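You operate a simulated robot arm through the tools that you are given. There is no shell and no other tool. Be economical: measure what you need, move in short steps, check, and stop when the job is done.

Carry out the task below with a simulated robot arm. There is one attempt and no reset: what you move stays moved.

Task
Brush the fluff off the white hanky, then fold it on the flap board.
Fine: use the clothes brush and put it back; red and blue slides before the green one; each slide ends out.
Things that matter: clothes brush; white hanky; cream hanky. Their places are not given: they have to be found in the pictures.

It is judged by the outcome, as a careful person would: the job done as asked, and still so three seconds after it is handed in. It fails if anything else is knocked over, pushed out of place, dropped, spilled or broken.

Robot
A 7-joint arm with a two-finger parallel gripper, fixed in place. Base frame: the origin is at the foot of the arm, x ahead of it, y to its left, z up; the work surface is at about z = 780. Readings come in mm, degrees, newtons and seconds.
With the tool pointing down near the work surface it reaches from about 300 to 700 mm from the base axis. Its first joint turns from -66.0 to 66.0 degrees. Payload 1.57 kg.
The TCP is the grasp point between the finger pads, 30 mm short of the fingertips. In the tool frame z runs along the fingers and y along their closing line. The gripper opens to 110 mm. The fingers are 24 mm wide and 12 mm thick; the gripper's body (48 by 112 mm) begins 78 mm behind the TCP.
Orientation is told as [roll, pitch, yaw] about the base's x, y, z axes, in that order, counted from this pose: with the fingers straight down and closing along the base's y, the tool's x points along the base's -x, its y along +y and its z along -z.

Tools
- The arm moves only by the tool send_rows. Its argument "plan" is a list that holds one entry, the list of rows, each a list of 7 numbers: the turn, a rotation vector about the tool's x, y, z in units of 8 degrees (1.0 is 8 degrees), then the shift along the tool's x, y, z in units of 40 mm (1.0 is 40 mm), then the gripper command, from -1 (fully open) to 1 (shut), values between in proportion. In form: [[[ax, ay, az, tx, ty, tz, grip], ...]]. A call has 1 to 20 rows; each row shifts and turns the commanded pose from where the row before left it, along the tool's axes as they then stand. A call with a number of a shift or a turn outside -1 to 1 is refused whole. Each row takes 0.2 s and may step no farther than 50 mm and 8.6 degrees from the row before; otherwise, or with a gripper value out of range, the whole call is refused. Where a pose cannot be reached the arm comes as near as it can. A force on the tool above 60 N (or 10 N above the force at the start of the call, whichever is more), or a blocked arm, ends the call early, and 0.2 s more pass. The fingers move at their own pace (about 108 mm/s each) and stop on an object; they squeeze with about 42 N. The grip force told is the motor's: it shows also when the fingers shut on nothing. Time passes only in rows, and 0.2 s behind the last, so rows that do not move let the fingers close. The reply holds the time, the measured pose of the TCP, the force on the tool along the base axes, the opening and the grip force, in the units named above and with some noise, and new pictures: "pictures" is both (left out), scene, wrist or none.
- Cameras (640 x 400 px; columns grow to the right, rows downward): "scene" is fixed at [156.1, -381.9, 1386.8]; the picture's right is [0.80, -0.60, 0.00], its down [-0.45, -0.60, -0.67] and it looks along [0.40, 0.54, -0.74] (base axes); focal length 322 px, centre (320, 200). "wrist" rides on the gripper at [-36, 0, -80] in the tool frame; the picture's right is [0.00, -1.00, 0.00], its down [0.97, 0.00, -0.24] and it looks along [0.24, 0.00, 0.97] (tool axes); focal length 218 px, centre (320, 200).
- pixel_to_xyz(camera, pixels): there is no depth. For up to 12 entries [column, row, z] of the newest picture of that camera ("zoom" is the newest enlarged one), the place [x, y] in the base frame at which the ray of that pixel passes the height z, good to about 2 mm, but the place of the scene camera against the robot may be out by one fixed shift of up to 18 mm in any direction. It takes no simulated time.
- zoom(camera, box): a new picture of the part [left, top, right, bottom] of that camera's present view, enlarged. It takes no simulated time.
- job_done(): hands the job in; it is judged then, once.

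Go step by step. Measure first, check grasps and placings, and put right what went wrong. The budget is 80 turns and 120 pictures, counting those below and the enlarged ones. Unless the task says otherwise, let go and move clear before handing in, and close with one line.

The tools are called as a command line: name --argument value ..., lists and objects as JSON in quotes. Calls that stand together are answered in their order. send_rows: Moves the arm, as the interface text tells. Its arguments: {"type":"object","properties":{"plan":{"type":"array","items":{"type":"array","items":{"type":"array","items":{"type":"number"}}}},"pictures":{"type":"string","enum":["both","scene","wrist","none"]}},"required":["plan"]} The other tools are called the same way: pixel_to_xyz (camera, pixels) gives the place at which the rays of pixels pass given heights; zoom (camera, box) takes an enlarged picture of a part of a camera's view; job_done () hands the job in.

At the start:

```text
time_s: 0.0
eef_pos: [382.4, -124.9, 1076.2]
orientation: [0.1, -0.1, -0.1]
force: [0.4, -1.3, -0.6]
grip_width: 110.0
grip_force: 0.1
```

scene: 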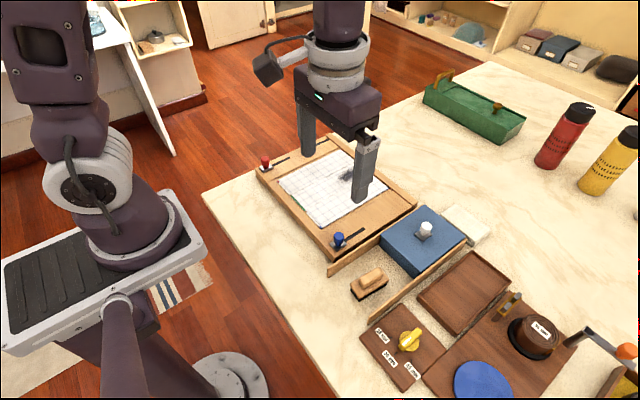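
wrist: 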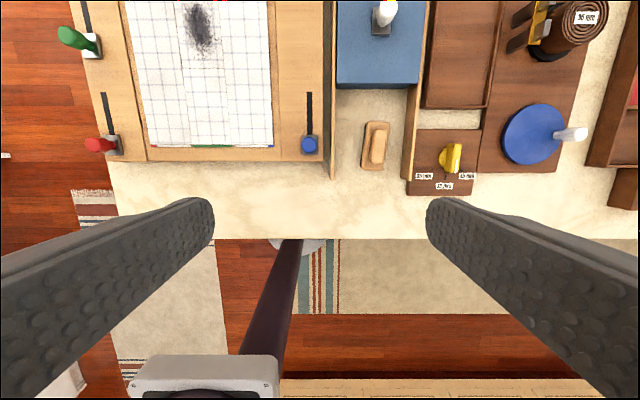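

The scene shows a flap board around (330,190), with red, blue and green slides, a white hanky with grey fluff on it, and a brush near (370,283). I'll enlarge the views to see the details.

zoom --camera "scene" --box '[240, 120, 440, 280]'

zoom --camera "wrist" --box '[60, 0, 420, 200]'

zoom --camera "scene" --box '[320, 190, 640, 400]'

```text
2.50 times, centred on (340, 200) of scene
```

zoom: 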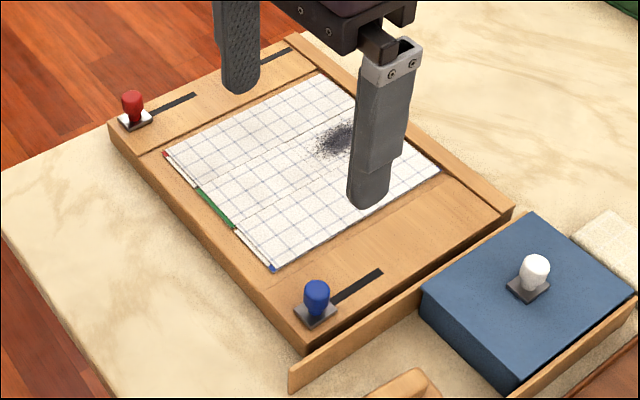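

```text
1.78 times, centred on (240, 100) of wrist
```

zoom: 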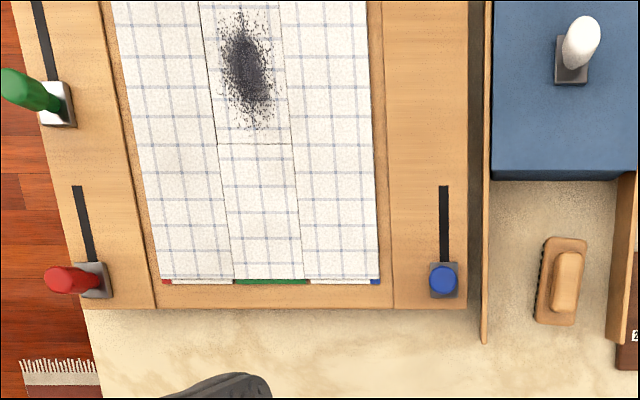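

```text
1.90 times, centred on (480, 295) of scene
```

zoom: 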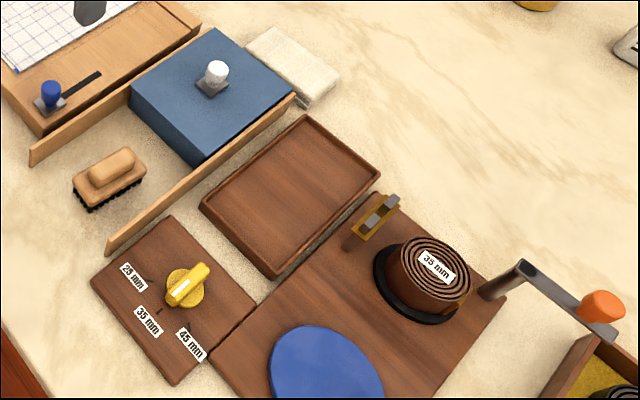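

Next I'll measure the key points on the board, brush and slides from the wrist camera, assuming heights.

pixel_to_xyz --camera "wrist" --pixels '[[96, 144, 830], [310, 145, 830], [75, 40, 830], [198, 25, 815], [376, 145, 810], [376, 145, 780], [148, 158, 810], [273, 144, 810], [112, 172, 780], [333, 170, 780], [385, 15, 880], [381, 40, 850]]'

pixel_to_xyz --camera "scene" --pixels '[[265, 163, 830], [339, 240, 830], [371, 274, 820], [370, 290, 780], [280, 182, 810], [348, 226, 810], [387, 202, 810], [425, 230, 850]]'

send_rows --plan '[[[0, 0, 0, -1, 0.8, -0.5, -1], [0, 0, 0, -1, 1, -0.5, -1], [0, 0, 0, 0, 1, 0, -1], [0, 0, 0, 0, 1, 0, -1], [0, 0, 0, 0, 0, 0, -1]]]'

```text
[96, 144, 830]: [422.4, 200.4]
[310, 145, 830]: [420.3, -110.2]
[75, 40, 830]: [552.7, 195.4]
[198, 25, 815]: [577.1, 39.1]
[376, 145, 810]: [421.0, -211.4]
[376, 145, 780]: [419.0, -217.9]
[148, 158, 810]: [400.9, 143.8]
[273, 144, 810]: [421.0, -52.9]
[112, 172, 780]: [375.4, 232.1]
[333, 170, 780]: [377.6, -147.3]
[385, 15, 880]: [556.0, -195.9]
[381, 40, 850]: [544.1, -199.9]
```

```text
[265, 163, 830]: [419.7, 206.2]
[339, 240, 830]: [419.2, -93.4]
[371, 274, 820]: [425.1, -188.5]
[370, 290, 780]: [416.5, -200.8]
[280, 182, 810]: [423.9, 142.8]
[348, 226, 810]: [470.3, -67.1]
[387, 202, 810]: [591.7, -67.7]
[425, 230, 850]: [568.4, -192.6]
```

```text
refused: row 1 steps farther than a row can; nothing moved
```

The call was refused because a row stepped more than 50 mm. I'll use smaller steps to get above the board.

send_rows --plan '[[[0, 0, 0, -0.6, 0.9, -0.5, -1], [0, 0, 0, -0.6, 0.9, -0.5, -1], [0, 0, 0, 0, 1, 0, -1], [0, 0, 0, 0, 1, 0, -1], [0, 0, 0, 0, 0, 0, -1]]]'

```text
time_s: 1.2
eef_pos: [430.0, 26.3, 1115.2]
orientation: [0.1, 0.0, 0.1]
force: [-0.5, 0.7, -0.2]
grip_width: 110.0
grip_force: 0.1
```

scene: 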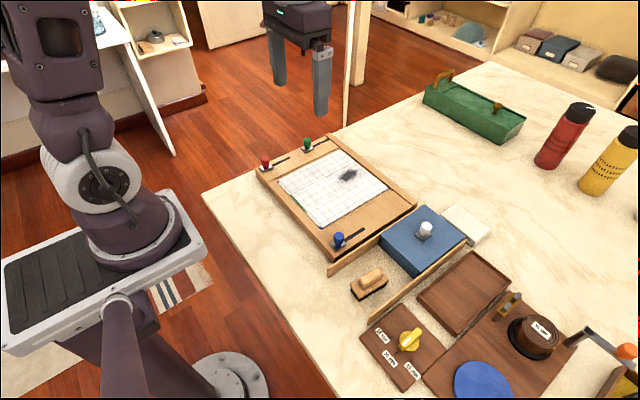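
wrist: 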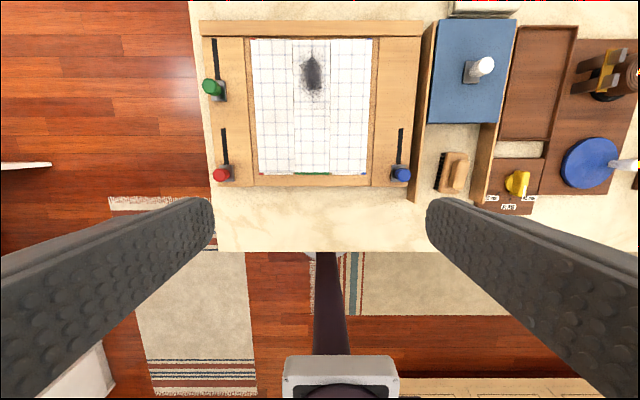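

zoom --camera "wrist" --box '[190, 0, 430, 200]'

zoom --camera "scene" --box '[250, 125, 420, 285]'

zoom --camera "wrist" --box '[400, 0, 560, 220]'

```text
2.00 times, centred on (310, 100) of wrist
```

zoom: 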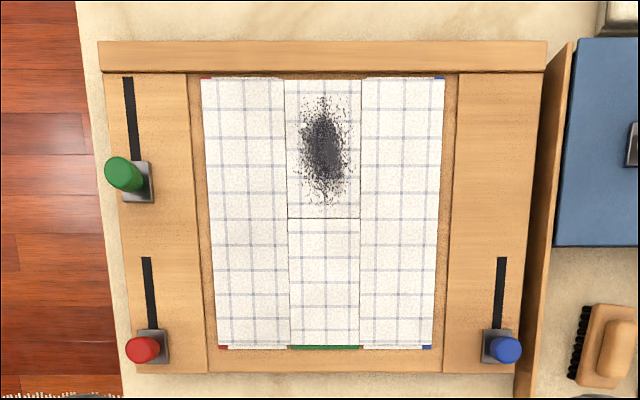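

```text
2.50 times, centred on (335, 205) of scene
```

zoom: 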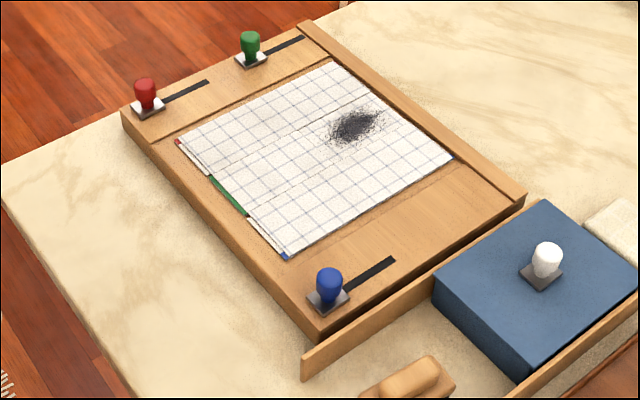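

```text
1.82 times, centred on (480, 110) of wrist
```

zoom: 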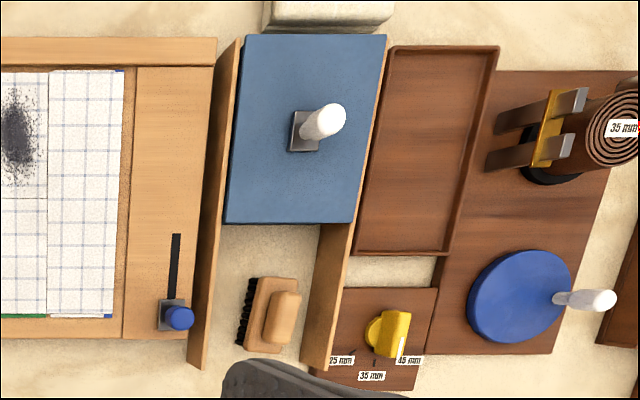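

The brush lies bristles-down around (420,-205), between two rails. I'll move above it at mid height and measure it there.

send_rows --plan '[[[0, 0, 0, 0, -1, 0.6, -1], [0, 0, 0, 0, -1, 0.6, -1], [0, 0, 0, 0, -1, 0.6, -1], [0, 0, 0, 0, -1, 0.6, -1], [0, 0, 0, 0, -1, 0.6, -0.3], [0, 0, 0, 0.2, -0.75, 0.6, -0.3], [0, 0, 0, 0, 0, 0, -0.3]]]'

```text
time_s: 2.8
eef_pos: [420.9, -203.7, 970.9]
orientation: [0.0, 0.0, 0.0]
force: [-0.3, 0.1, 0.1]
grip_width: 71.4
grip_force: 0.1
```

scene: 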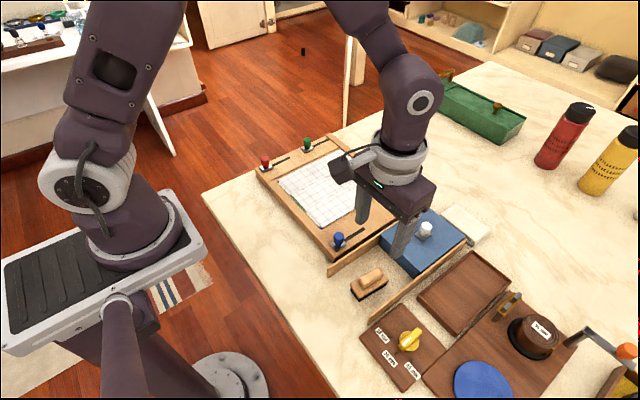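
wrist: 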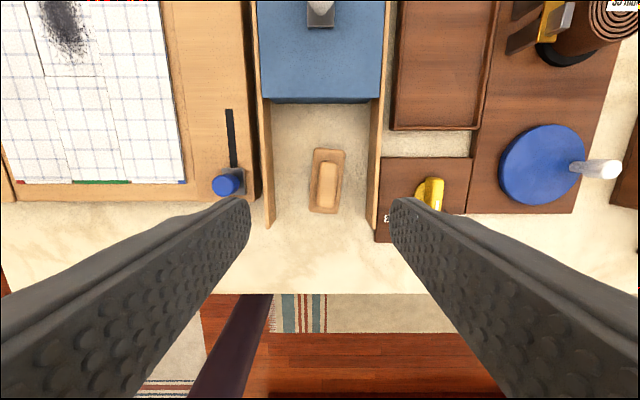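

zoom --camera "wrist" --box '[250, 120, 400, 240]'

pixel_to_xyz --camera "wrist" --pixels '[[328, 162, 825], [325, 206, 825], [318, 185, 825], [337, 185, 825], [315, 149, 810], [344, 150, 810], [310, 210, 810], [337, 213, 810], [267, 150, 810], [375, 150, 810], [270, 227, 780], [371, 227, 780]]'

zoom --camera "scene" --box '[320, 240, 420, 310]'

```text
3.33 times, centred on (325, 180) of wrist
```

zoom: 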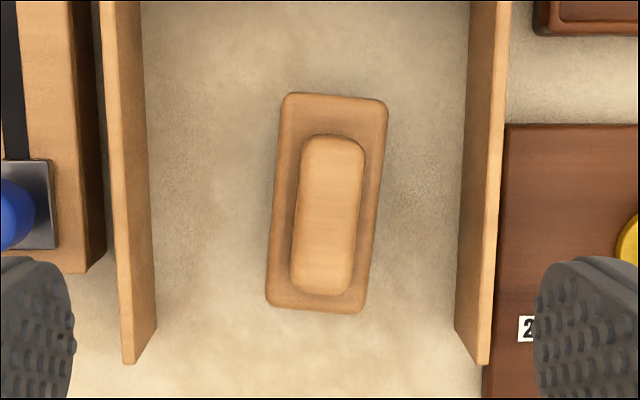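

```text
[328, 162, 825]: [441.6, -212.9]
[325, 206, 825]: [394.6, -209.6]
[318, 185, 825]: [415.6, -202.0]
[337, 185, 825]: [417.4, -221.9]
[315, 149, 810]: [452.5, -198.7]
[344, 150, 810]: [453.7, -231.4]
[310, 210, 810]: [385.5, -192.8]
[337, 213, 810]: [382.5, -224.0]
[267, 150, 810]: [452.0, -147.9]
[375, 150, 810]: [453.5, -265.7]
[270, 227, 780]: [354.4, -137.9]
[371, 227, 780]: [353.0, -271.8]
```

```text
5.71 times, centred on (370, 275) of scene
```

zoom: 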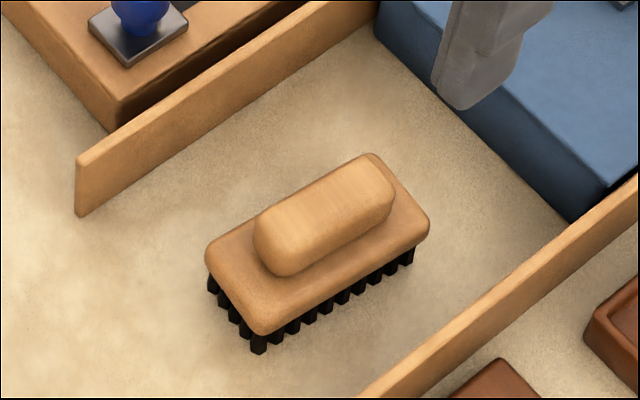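

I need brush heights, so I'll compare the scene and wrist rays, calibrating on the rail end.

pixel_to_xyz --camera "scene" --pixels '[[327.6, 277.6, 780], [369.5, 275, 820], [369.5, 275, 830], [369.5, 275, 810], [359.4, 301, 780], [384, 286, 780], [360, 297.5, 795], [394, 280.5, 795]]'

pixel_to_xyz --camera "wrist" --pixels '[[328, 182, 820], [328, 182, 830], [328, 182, 810], [270, 229, 780]]'

```text
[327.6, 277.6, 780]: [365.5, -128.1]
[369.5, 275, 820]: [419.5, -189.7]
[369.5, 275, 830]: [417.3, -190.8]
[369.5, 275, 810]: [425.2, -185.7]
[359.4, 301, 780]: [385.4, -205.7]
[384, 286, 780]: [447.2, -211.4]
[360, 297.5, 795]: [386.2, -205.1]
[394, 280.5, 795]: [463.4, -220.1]
```

```text
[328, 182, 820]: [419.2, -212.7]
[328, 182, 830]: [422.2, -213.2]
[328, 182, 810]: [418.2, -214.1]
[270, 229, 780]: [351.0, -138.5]
```

The scene camera is offset by about (+13,+10) mm. I'll align the gripper over the brush, yaw 5.4° to match it and descend part way to check heights.

send_rows --plan '[[[0, 0, 0, 0.04, -0.22, 0, 0.0], [0, 0, 0.67, 0, 0, 0.6, 0.0], [0, 0, 0, 0, 0, 1, 0.0], [0, 0, 0, 0, 0, 0.9, 0.0], [0, 0, 0, 0, 0, 0, 0.0]]]'

zoom --camera "scene" --box '[320, 230, 420, 310]'

```text
time_s: 4.0
eef_pos: [421.5, -212.3, 870.5]
orientation: [0.0, -0.1, -5.5]
force: [-0.3, -0.9, 0.6]
grip_width: 55.1
grip_force: 0.0
```

scene: 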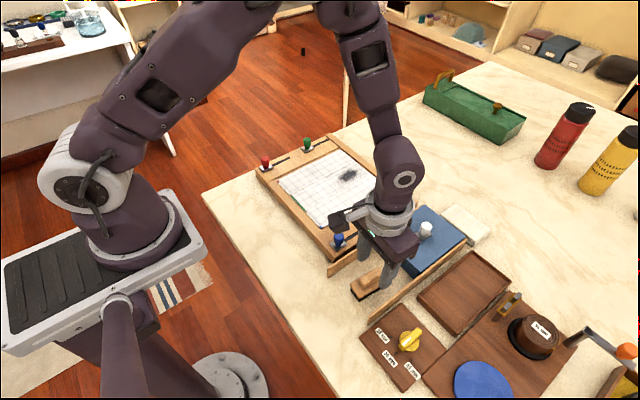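
wrist: 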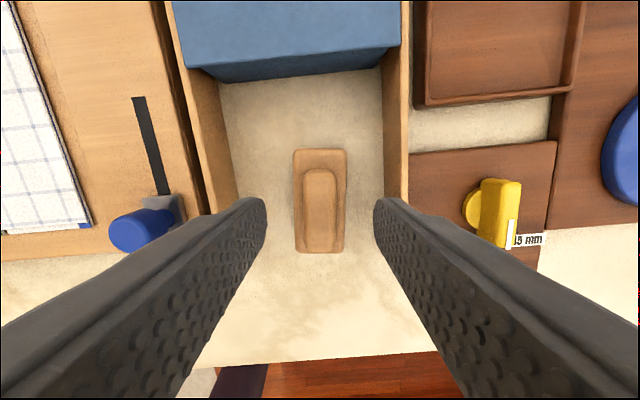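

```text
5.00 times, centred on (370, 270) of scene
```

zoom: 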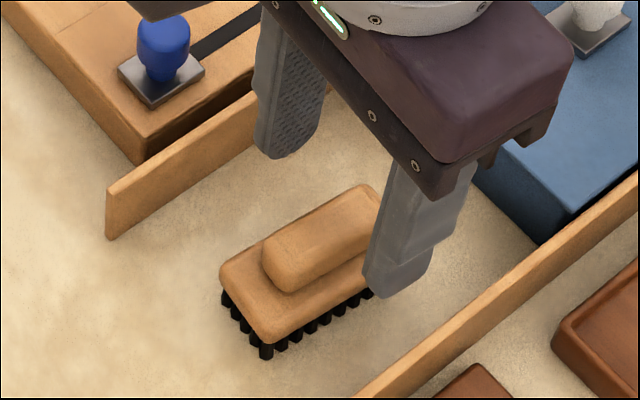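

The brush is centred between the fingers (columns 293–345). I'll go down to TCP z of about 828 so the pads take the block's sides, then close.

send_rows --plan '[[[0, 0, 0, 0.02, 0, 0.55, 0.0], [0, 0, 0, 0, 0, 0.5, 0.0], [0, 0, 0, 0, 0, 0, 0.6], [0, 0, 0, 0, 0, 0, 1], [0, 0, 0, 0, 0, 0, 1]]]'

zoom --camera "scene" --box '[320, 230, 420, 310]'

```text
time_s: 5.2
eef_pos: [419.5, -212.5, 829.1]
orientation: [0.0, -0.1, -5.4]
force: [0.0, 0.3, -0.3]
grip_width: 35.1
grip_force: 42.4
```

scene: 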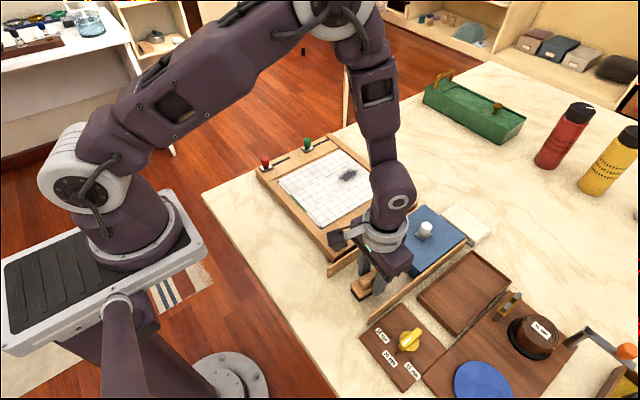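
wrist: 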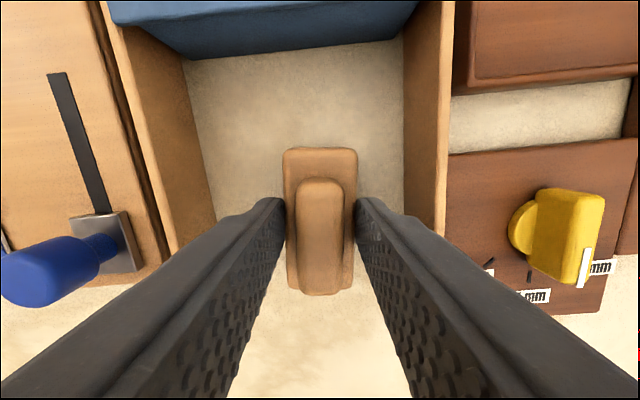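

```text
5.00 times, centred on (370, 270) of scene
```

zoom: 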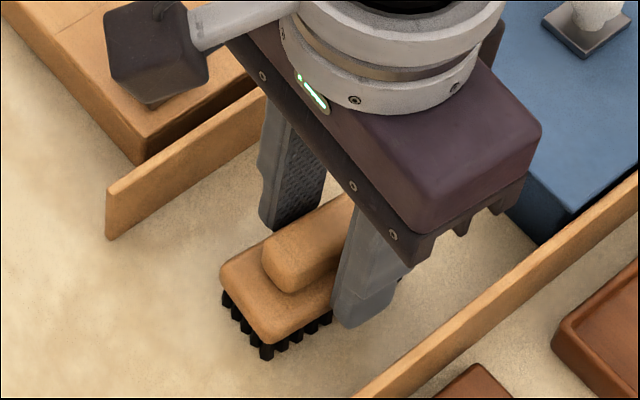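

The brush is gripped at 35 mm width; its home TCP pose is (419.5,-212.5,829.1), yaw -5.4°. I'll lift it and travel to above the fluff.

send_rows --plan '[[[0, 0, 0, 0, 0, -0.5, 1], [0, 0, 0, 0, 0, -1, 1], [0, 0, 0, 0, 0, -1, 1], [0, 0, 0, 0, 0, -1, 1], [0, 0, -0.67, 0, 0, -0.3, 1], [0, 0, 0, -0.3, 1, 0, 1], [0, 0, 0, -0.5, 1, 0, 1], [0, 0, 0, -0.5, 1, 0, 1], [0, 0, 0, -0.5, 1, 0, 1], [0, 0, 0, 0, 0, 0, 1]]]'

```text
time_s: 7.4
eef_pos: [491.1, -51.8, 982.6]
orientation: [0.0, 0.0, 0.0]
force: [-0.1, -0.5, -1.3]
grip_width: 34.7
grip_force: 42.3
```

scene: 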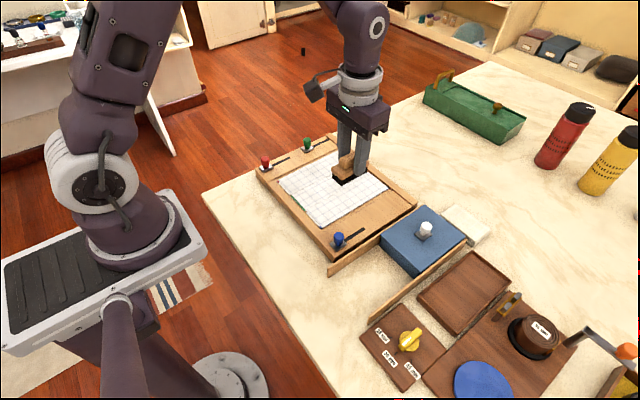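
wrist: 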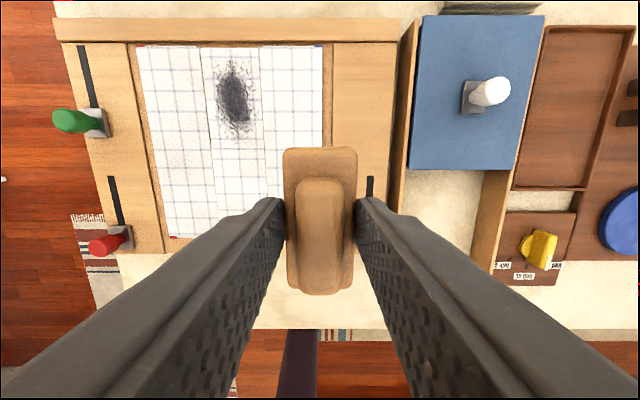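

The brush is held square. The fluff is at about (234,97) in the wrist picture, so I'll measure it, the hanky corners and the frame.

pixel_to_xyz --camera "wrist" --pixels '[[234, 97, 800], [233, 62, 800], [238, 137, 800], [218, 97, 800], [250, 97, 800], [138, 47, 800], [322, 47, 800], [163, 235, 800], [88, 47, 800], [97, 108, 800], [117, 177, 800], [122, 225, 800]]'

pixel_to_xyz --camera "scene" --pixels '[[257, 167, 800], [257, 174, 780], [326, 267, 780], [328, 262, 800], [349, 176, 800]]'

zoom --camera "scene" --box '[300, 200, 400, 280]'

```text
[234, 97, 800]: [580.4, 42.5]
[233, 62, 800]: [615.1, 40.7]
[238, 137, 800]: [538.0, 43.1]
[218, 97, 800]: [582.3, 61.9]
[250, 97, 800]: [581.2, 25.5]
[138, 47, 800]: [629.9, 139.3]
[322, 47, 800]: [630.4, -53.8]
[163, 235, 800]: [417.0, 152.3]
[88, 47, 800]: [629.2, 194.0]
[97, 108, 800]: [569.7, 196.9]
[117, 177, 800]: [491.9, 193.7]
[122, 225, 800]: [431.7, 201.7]
```

```text
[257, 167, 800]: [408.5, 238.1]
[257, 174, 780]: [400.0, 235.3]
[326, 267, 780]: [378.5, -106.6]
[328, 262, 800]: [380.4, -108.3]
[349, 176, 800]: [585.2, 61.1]
```

```text
5.00 times, centred on (350, 240) of scene
```

zoom: 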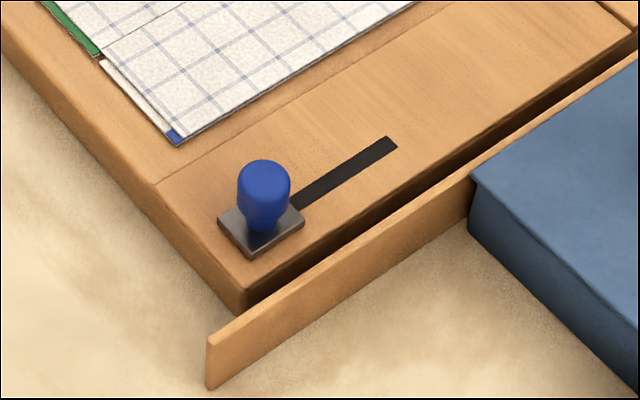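

The fluff spans x 538–615 and y 25–62. I'll move beside it on the +y side and come down close to the cloth.

send_rows --plan '[[[0, 0, 0, -0.55, 0.8, 0.5, 1], [0, 0, 0, -0.55, 0.8, 0.5, 1], [0, 0, 0, -0.55, 0.8, 0.5, 1], [0, 0, 0, -0.55, 0.8, 0.5, 1], [0, 0, 0, 0, 0, 0.75, 1], [0, 0, 0, 0, 0, 0, 1]]]'

zoom --camera "scene" --box '[280, 120, 400, 220]'

```text
time_s: 8.8
eef_pos: [581.3, 76.1, 871.4]
orientation: [0.0, 0.0, 0.0]
force: [-0.5, 0.3, -1.0]
grip_width: 35.0
grip_force: 41.6
```

scene: 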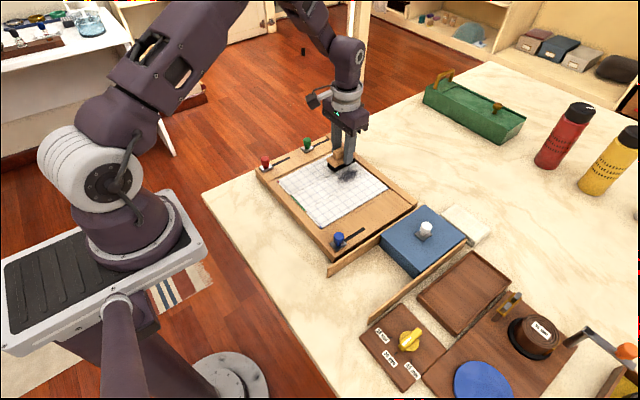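
wrist: 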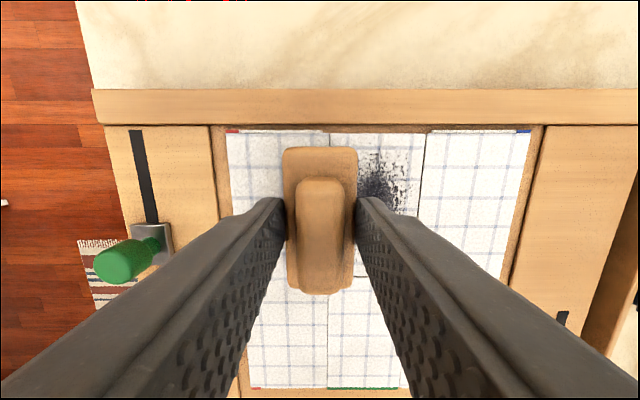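

```text
4.00 times, centred on (340, 170) of scene
```

zoom: 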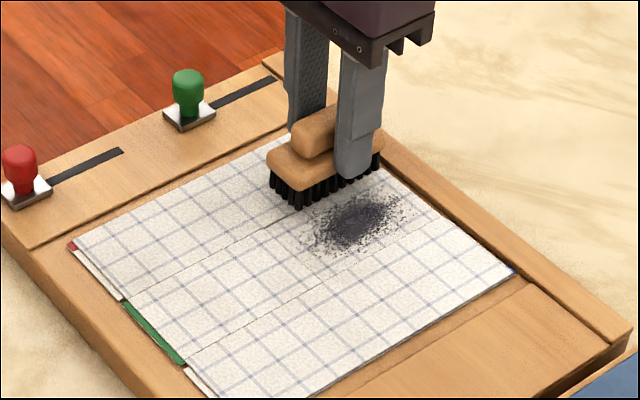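

The brush hovers just above the cloth beside the fluff. I'll lower it in small steps and watch the force.

send_rows --plan '[[[0, 0, 0, 0, 0, 0.1, 1], [0, 0, 0, 0, 0, 0.1, 1], [0, 0, 0, 0, 0, 0.1, 1], [0, 0, 0, 0, 0, 0, 1]]]' --pictures "none"

send_rows --plan '[[[0, 0, 0, 0, 0, 0.07, 1], [0, 0, 0, 0, 0, 0, 1]]]' --pictures "none"

zoom --camera "scene" --box '[280, 120, 400, 220]'

```text
time_s: 9.8
eef_pos: [580.9, 75.0, 861.1]
orientation: [-0.1, -0.2, 0.0]
force: [-2.1, -0.7, 14.7]
grip_width: 34.9
grip_force: 42.1
```

```text
time_s: 10.4
eef_pos: [581.5, 75.6, 857.7]
orientation: [0.0, -0.4, 0.0]
force: [-1.1, 2.8, 34.6]
grip_width: 34.8
grip_force: 42.3
```

```text
4.00 times, centred on (340, 170) of scene
```

zoom: 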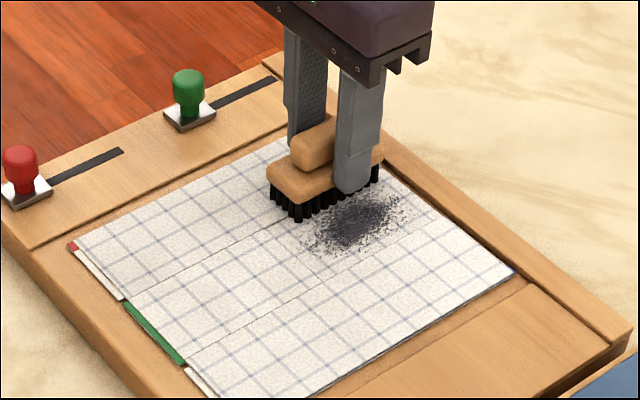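

Contact is at TCP z of about 861, and 35 N is too firm. I'll ease up to light contact and stroke toward -y across the fluff.

send_rows --plan '[[[0, 0, 0, 0, 0, -0.08, 1], [0, 0, 0, 0, -0.35, 0, 1], [0, 0, 0, 0, -0.35, 0, 1], [0, 0, 0, 0, -0.35, 0, 1], [0, 0, 0, 0, -0.35, 0, 1], [0, 0, 0, 0, -0.35, 0, 1], [0, 0, 0, 0, 0, 0, 1]]]'

zoom --camera "scene" --box '[280, 120, 400, 220]'

```text
time_s: 12.0
eef_pos: [580.3, 5.2, 860.7]
orientation: [0.0, 0.0, 0.0]
force: [0.0, 0.3, -0.5]
grip_width: 34.8
grip_force: 41.8
```

scene: 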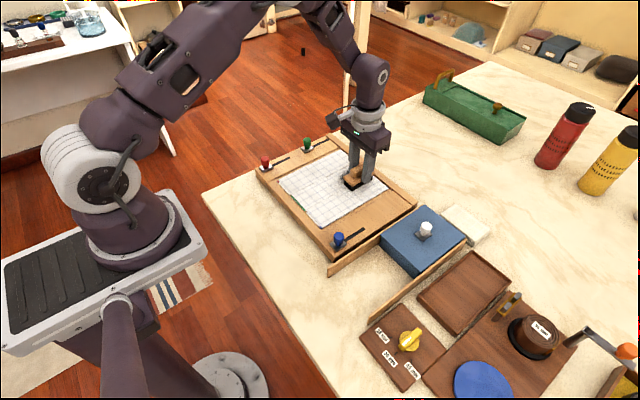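
wrist: 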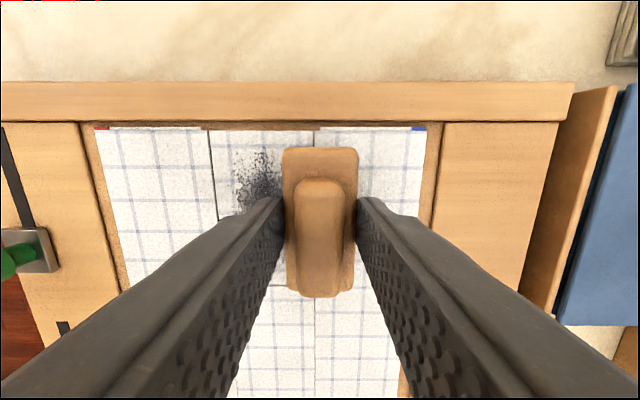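

```text
4.00 times, centred on (340, 170) of scene
```

zoom: 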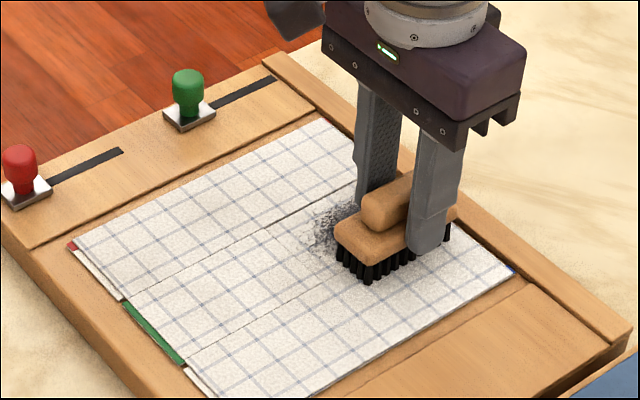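

The fluff looks somewhat thinned but force is near zero. I'll press 2 mm lower and stroke back and forth.

send_rows --plan '[[[0, 0, 0, 0, 0, 0.06, 1], [0, 0, 0, 0, 0.35, 0, 1], [0, 0, 0, 0, 0.35, 0, 1], [0, 0, 0, 0, 0.35, 0, 1], [0, 0, 0, 0, 0.35, 0, 1], [0, 0, 0, 0, 0.35, 0, 1], [0, 0, 0, 0, 0, 0, 1]]]' --pictures "scene"

zoom --camera "scene" --box '[280, 120, 400, 220]'

```text
time_s: 13.6
eef_pos: [580.7, 76.6, 858.7]
orientation: [0.0, 0.0, 0.1]
force: [0.8, -6.5, 21.4]
grip_width: 35.0
grip_force: 41.7
```

scene: 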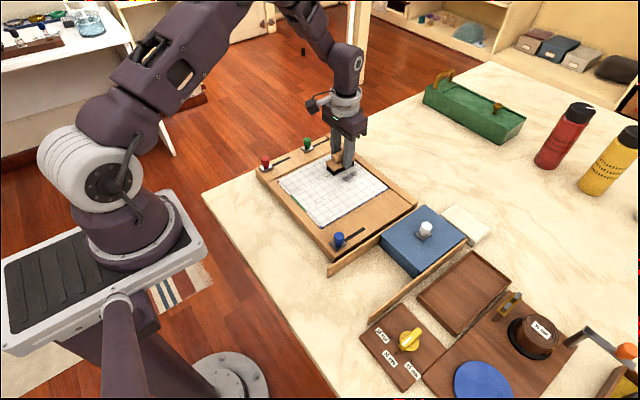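

```text
4.00 times, centred on (340, 170) of scene
```

zoom: 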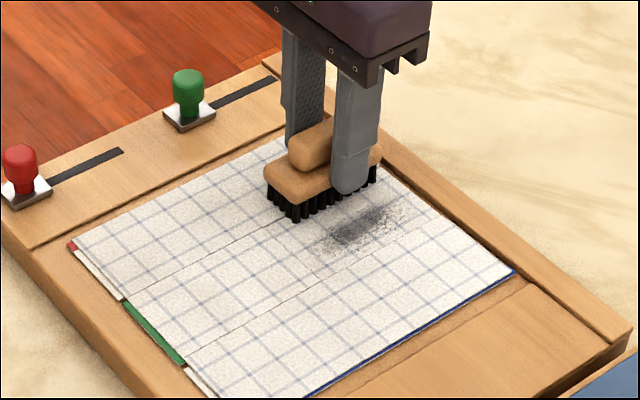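

The fluff is fading, but the cloth slid a little toward +y, as the blue edge is now visible. I'll stroke toward -y at the same pressure to sweep and restore it.

send_rows --plan '[[[0, 0, 0, 0, -0.35, 0, 1], [0, 0, 0, 0, -0.35, 0, 1], [0, 0, 0, 0, -0.35, 0, 1], [0, 0, 0, 0, -0.35, 0, 1], [0, 0, 0, 0, -0.35, 0, 1], [0, 0, 0, 0, 0, 0, 1]]]' --pictures "scene"

zoom --camera "scene" --box '[280, 120, 400, 220]'

```text
time_s: 15.0
eef_pos: [580.0, 6.0, 857.5]
orientation: [0.0, 0.0, -0.1]
force: [-0.2, 5.6, 17.1]
grip_width: 34.8
grip_force: 41.9
```

scene: 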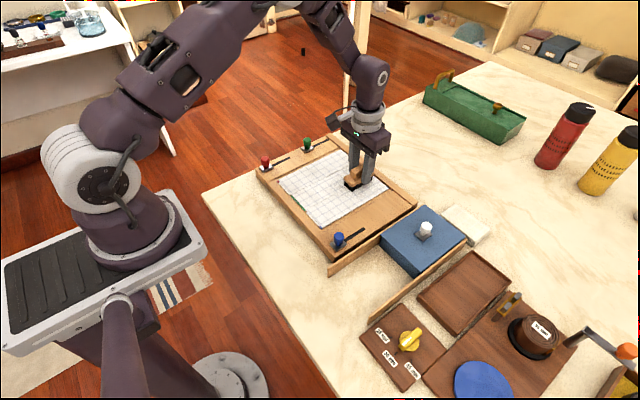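

```text
4.00 times, centred on (340, 170) of scene
```

zoom: 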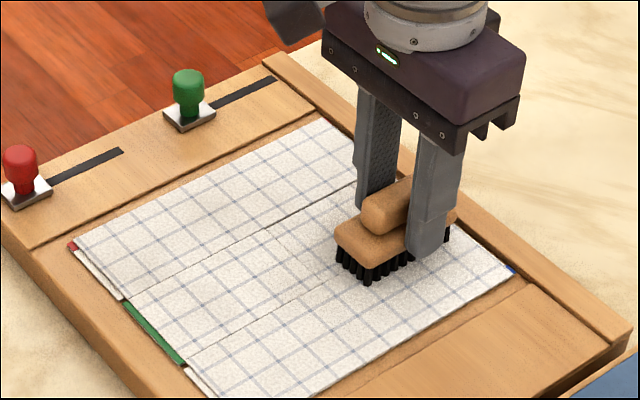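

That cleared most of the fluff. I'll lift clear and look.

send_rows --plan '[[[0, 0, 0, 0, 0, -0.5, 1], [0, 0, 0, 0, 0, -1, 1], [0, 0, 0, 0, 0, -1, 1], [0, 0, 0, 0.6, -0.6, -0.6, 1], [0, 0, 0, 0.8, -0.7, 0, 1], [0, 0, 0, 0, 0, 0, 1]]]'

zoom --camera "wrist" --box '[100, 20, 400, 220]'

zoom --camera "scene" --box '[250, 120, 410, 250]'

```text
time_s: 16.4
eef_pos: [524.6, -45.7, 982.3]
orientation: [0.0, 0.0, -0.1]
force: [-0.3, -0.2, -0.3]
grip_width: 35.1
grip_force: 42.0
```

scene: 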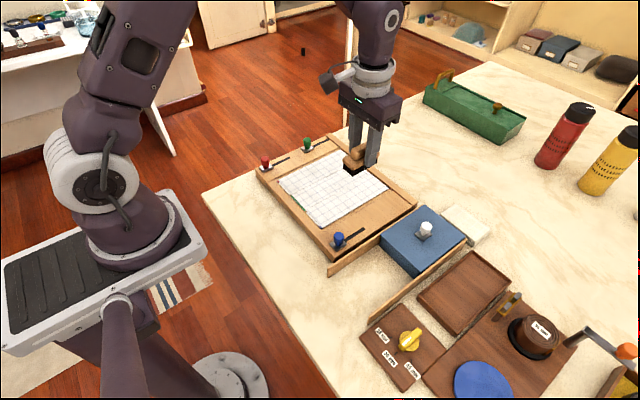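
wrist: 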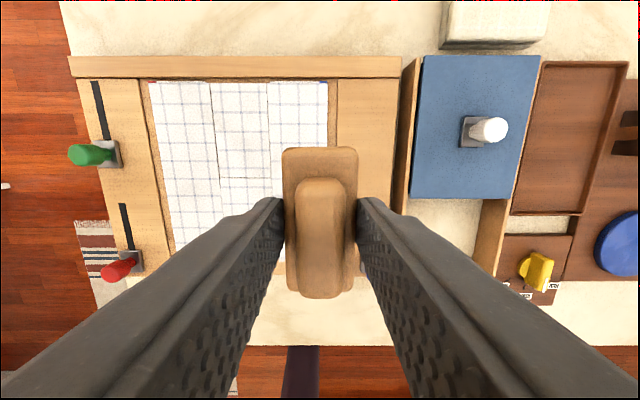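

```text
2.00 times, centred on (250, 120) of wrist
```

zoom: 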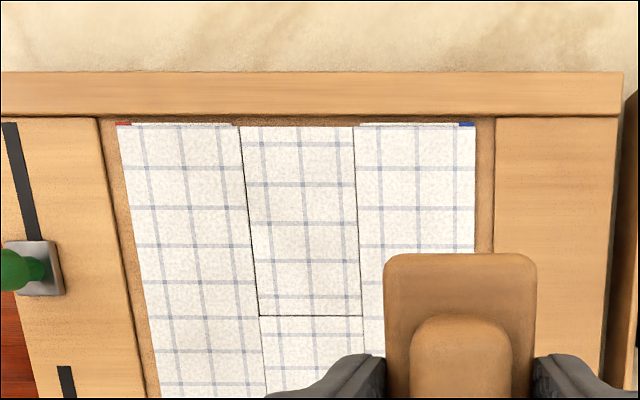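

```text
3.08 times, centred on (330, 185) of scene
```

zoom: 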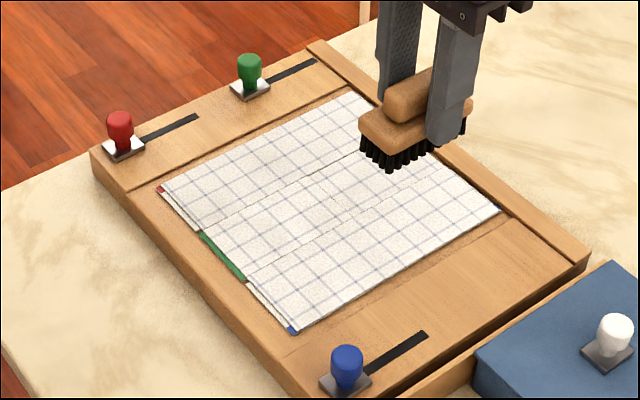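

The fluff is gone and the hanky is square on the board. I'll take the brush back to its place.

send_rows --plan '[[[0, 0, 0, 0.525, -0.834, 0, 1], [0, 0, 0, 0.525, -0.834, 0, 1], [0, 0, 0, 0.525, -0.834, 0, 1], [0, 0, 0, 0.525, -0.834, 0, 1], [0, 0, 0, 0.525, -0.834, 0, 1], [0, 0, 0.67, 0, 0, 0.5, 1], [0, 0, 0, 0, 0, 1, 1], [0, 0, 0, 0, 0, 1, 1], [0, 0, 0, 0, 0, 0.7, 1], [0, 0, 0, 0, 0, 0, 1]]]'

```text
time_s: 18.6
eef_pos: [419.6, -213.8, 852.6]
orientation: [0.0, 0.0, -5.4]
force: [-0.6, 0.4, -0.1]
grip_width: 34.9
grip_force: 42.5
```

scene: 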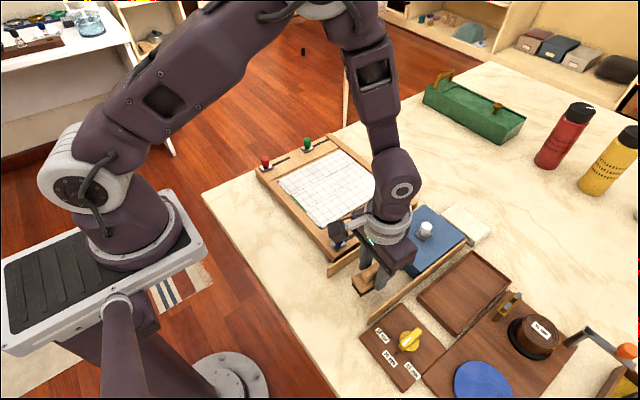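
wrist: 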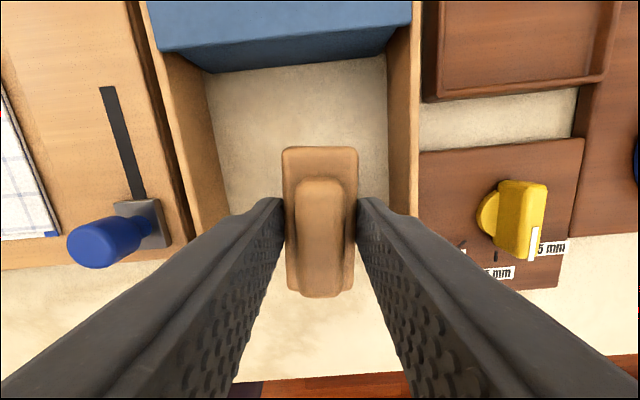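

The brush is over its spot, so I'll lower it, release it gently (opening to about 55 mm) and rise.

send_rows --plan '[[[0, 0, 0, 0, 0.03, 0.4, 1], [0, 0, 0, 0, 0, 0.19, 1], [0, 0, 0, 0, 0, 0, 1], [0, 0, 0, 0, 0, 0, 0.0], [0, 0, 0, 0, 0, 0, 0.0], [0, 0, 0, 0, 0, -0.5, 0.0], [0, 0, 0, 0, 0, -1, 0.0], [0, 0, 0, 0, 0, -1, 0.0], [0, 0, -0.67, 0, 0, -0.5, 0.0], [0, 0, 0, 0, 0, 0, 0.0]]]'

```text
time_s: 20.8
eef_pos: [419.0, -213.4, 950.6]
orientation: [0.0, 0.0, 0.0]
force: [0.2, 0.0, 0.0]
grip_width: 55.2
grip_force: 0.1
```

scene: 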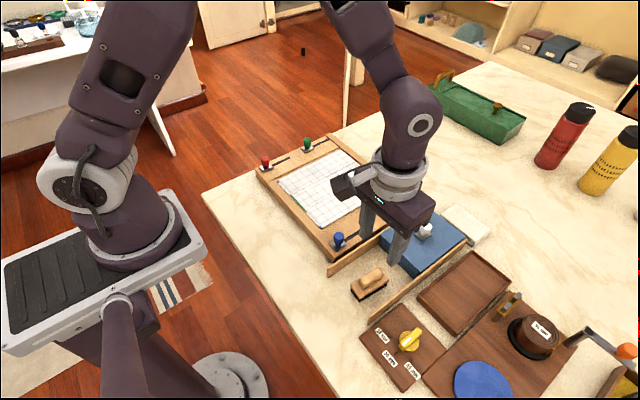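
wrist: 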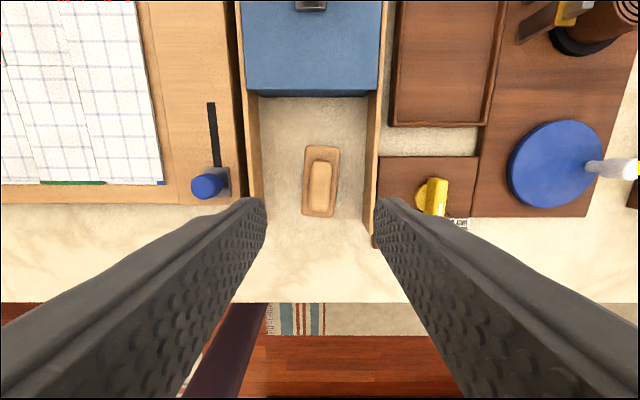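

The brush is back in place and upright. I'll move over to the red slide and measure its knob.

send_rows --plan '[[[0, 0, 0, 0, 1, 0, 0.0], [0, 0, 0, 0, 1, 0, 0.0], [0, 0, 0, 0, 1, 0, 0.0], [0, 0, 0, 0, 1, 0, 0.0], [0, 0, 0, 0, 1, 0, 0.0], [0, 0, 0, 0, 1, 0, 0.0], [0, 0, 0, 0, 1, 0, 0.0], [0, 0, 0, 0, 1, 0, 0.0], [0, 0, 0, 0, 1, 0, 0.0], [0, 0, 0, 0, 1, 0, 0.0], [0, 0, 0, -0.15, 0.3, 0, 0.0], [0, 0, 0, 0, 0, 0, 0.0]]]'

zoom --camera "wrist" --box '[240, 80, 480, 260]'

```text
time_s: 23.4
eef_pos: [425.2, 201.2, 949.7]
orientation: [0.0, 0.0, 0.0]
force: [-0.4, -0.8, 0.5]
grip_width: 55.2
grip_force: 0.1
```

scene: 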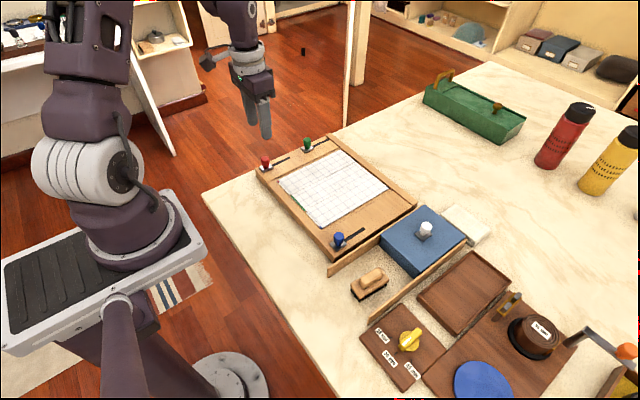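
wrist: 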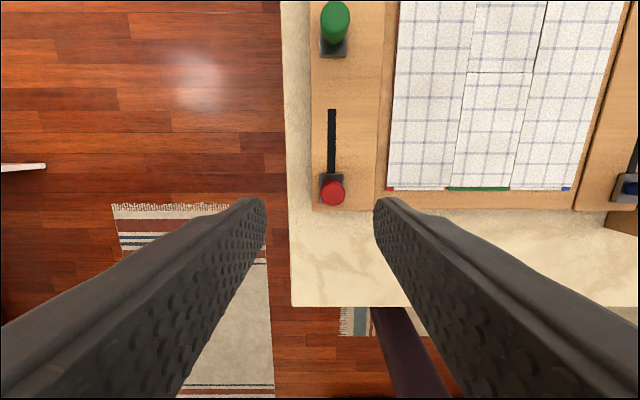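

```text
2.22 times, centred on (360, 170) of wrist
```

zoom: 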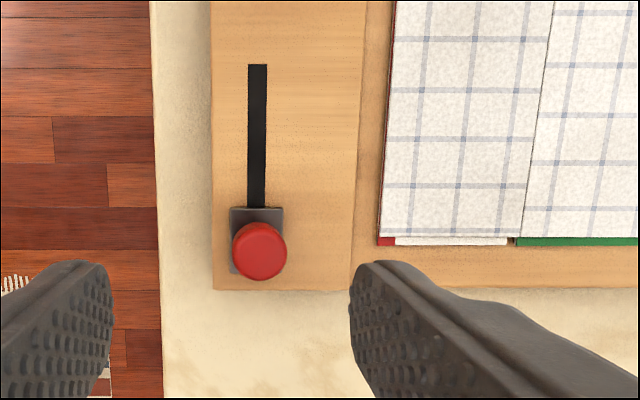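

pixel_to_xyz --camera "wrist" --pixels '[[332.5, 192.5, 845], [332.5, 192.5, 835], [331, 188, 812], [331.5, 108.8, 810], [331, 173, 812], [330, 203, 812]]'

zoom --camera "scene" --box '[245, 135, 335, 195]'

```text
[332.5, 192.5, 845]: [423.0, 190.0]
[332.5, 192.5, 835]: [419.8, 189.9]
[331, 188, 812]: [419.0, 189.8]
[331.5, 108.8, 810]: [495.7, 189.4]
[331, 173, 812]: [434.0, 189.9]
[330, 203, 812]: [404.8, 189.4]
```

```text
6.67 times, centred on (290, 165) of scene
```

zoom: 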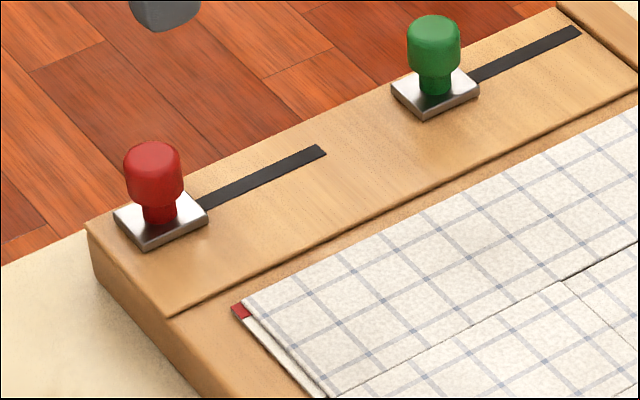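

The red knob is at about (421,190) with its head near z 830–850, and the slot runs to x of about 495. I'll straddle the knob and grip it.

send_rows --plan '[[[0, 0, 0, 0.1, -0.28, 0.5, 0.0], [0, 0, 0, 0, 0, 0.9, 0.0], [0, 0, 0, 0, 0, 0.95, 0.0], [0, 0, 0, 0, 0, 0, 0.0], [0, 0, 0, 0, 0, 0, 0.6], [0, 0, 0, 0, 0, 0, 0.8], [0, 0, 0, 0, 0, 0, 0.8]]]'

zoom --camera "scene" --box '[235, 115, 345, 195]'

```text
time_s: 25.0
eef_pos: [422.5, 189.5, 856.5]
orientation: [-0.1, 0.0, 0.0]
force: [1.3, 8.5, -10.1]
grip_width: 20.7
grip_force: 34.0
```

scene: 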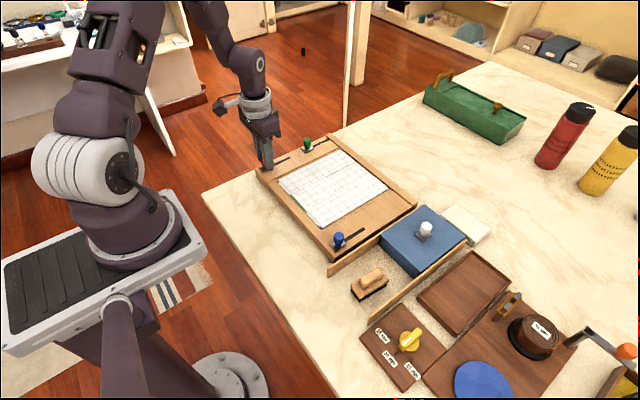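
wrist: 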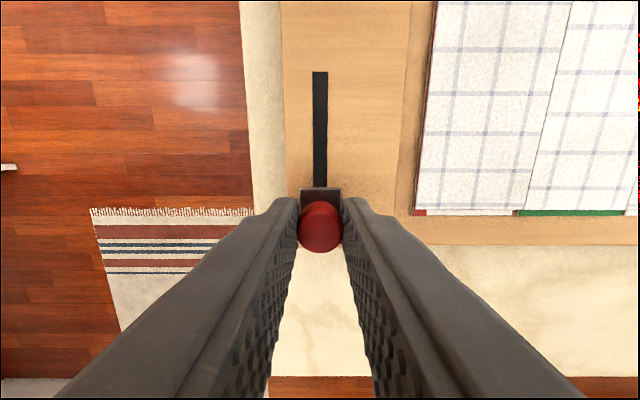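

```text
5.00 times, centred on (290, 155) of scene
```

zoom: 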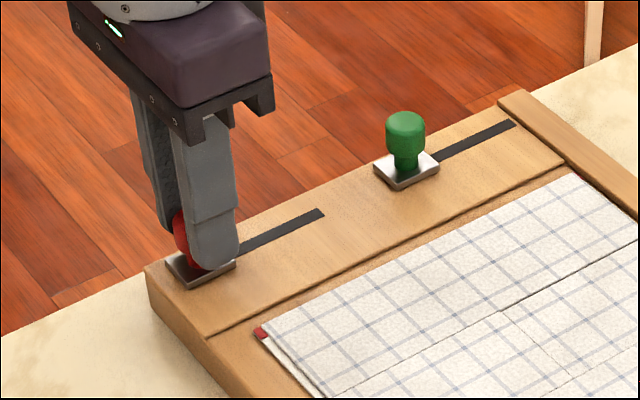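

The red knob is gripped (20.7 mm). I'll push it slowly along the slot and watch what it does.

send_rows --plan '[[[0, 0, 0, -0.2, 0, 0, 0.8], [0, 0, 0, -0.2, 0, 0, 0.8], [0, 0, 0, -0.2, 0, 0, 0.8], [0, 0, 0, -0.2, 0, 0, 0.8], [0, 0, 0, 0, 0, 0, 0.8]]]' --pictures "scene"

zoom --camera "scene" --box '[235, 105, 415, 245]'

```text
time_s: 26.2
eef_pos: [453.9, 189.4, 855.5]
orientation: [0.1, 0.0, 0.0]
force: [-0.7, 20.2, -19.1]
grip_width: 20.9
grip_force: 33.8
```

scene: 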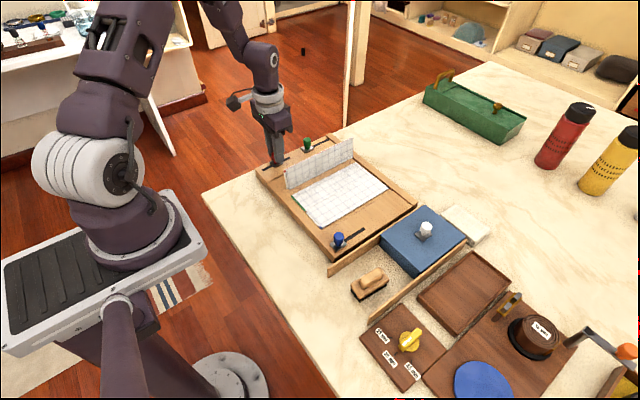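

```text
2.86 times, centred on (325, 175) of scene
```

zoom: 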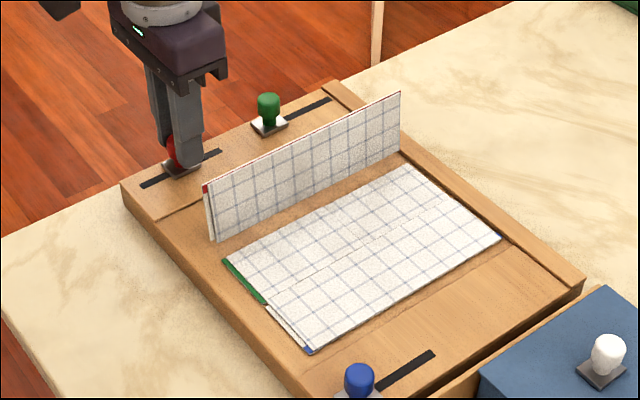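

The flap stands upright at half travel. I'll continue to the end of travel, relieving the side load a bit.

send_rows --plan '[[[0, 0, 0, -0.2, 0.02, 0.02, 0.8], [0, 0, 0, -0.2, 0, 0, 0.8], [0, 0, 0, -0.2, 0, 0, 0.8], [0, 0, 0, -0.15, 0, 0, 0.8], [0, 0, 0, 0, 0, 0, 0.8]]]' --pictures "scene"

zoom --camera "scene" --box '[235, 105, 415, 245]'

```text
time_s: 27.4
eef_pos: [483.0, 189.6, 856.1]
orientation: [0.0, 0.0, 0.0]
force: [-1.0, 15.7, 10.6]
grip_width: 20.9
grip_force: 34.0
```

scene: 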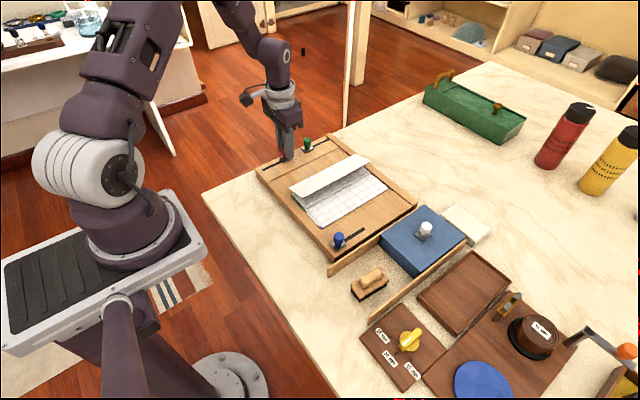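

```text
2.86 times, centred on (325, 175) of scene
```

zoom: 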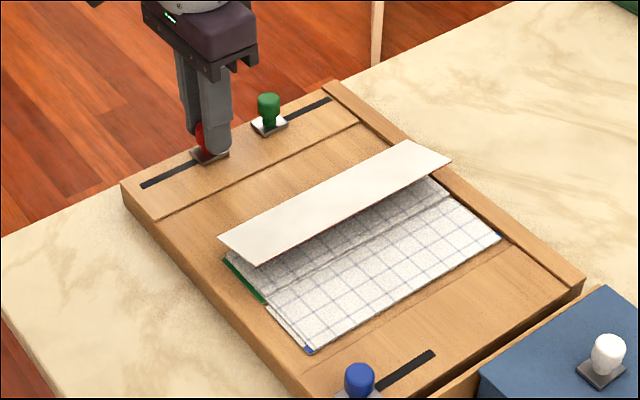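

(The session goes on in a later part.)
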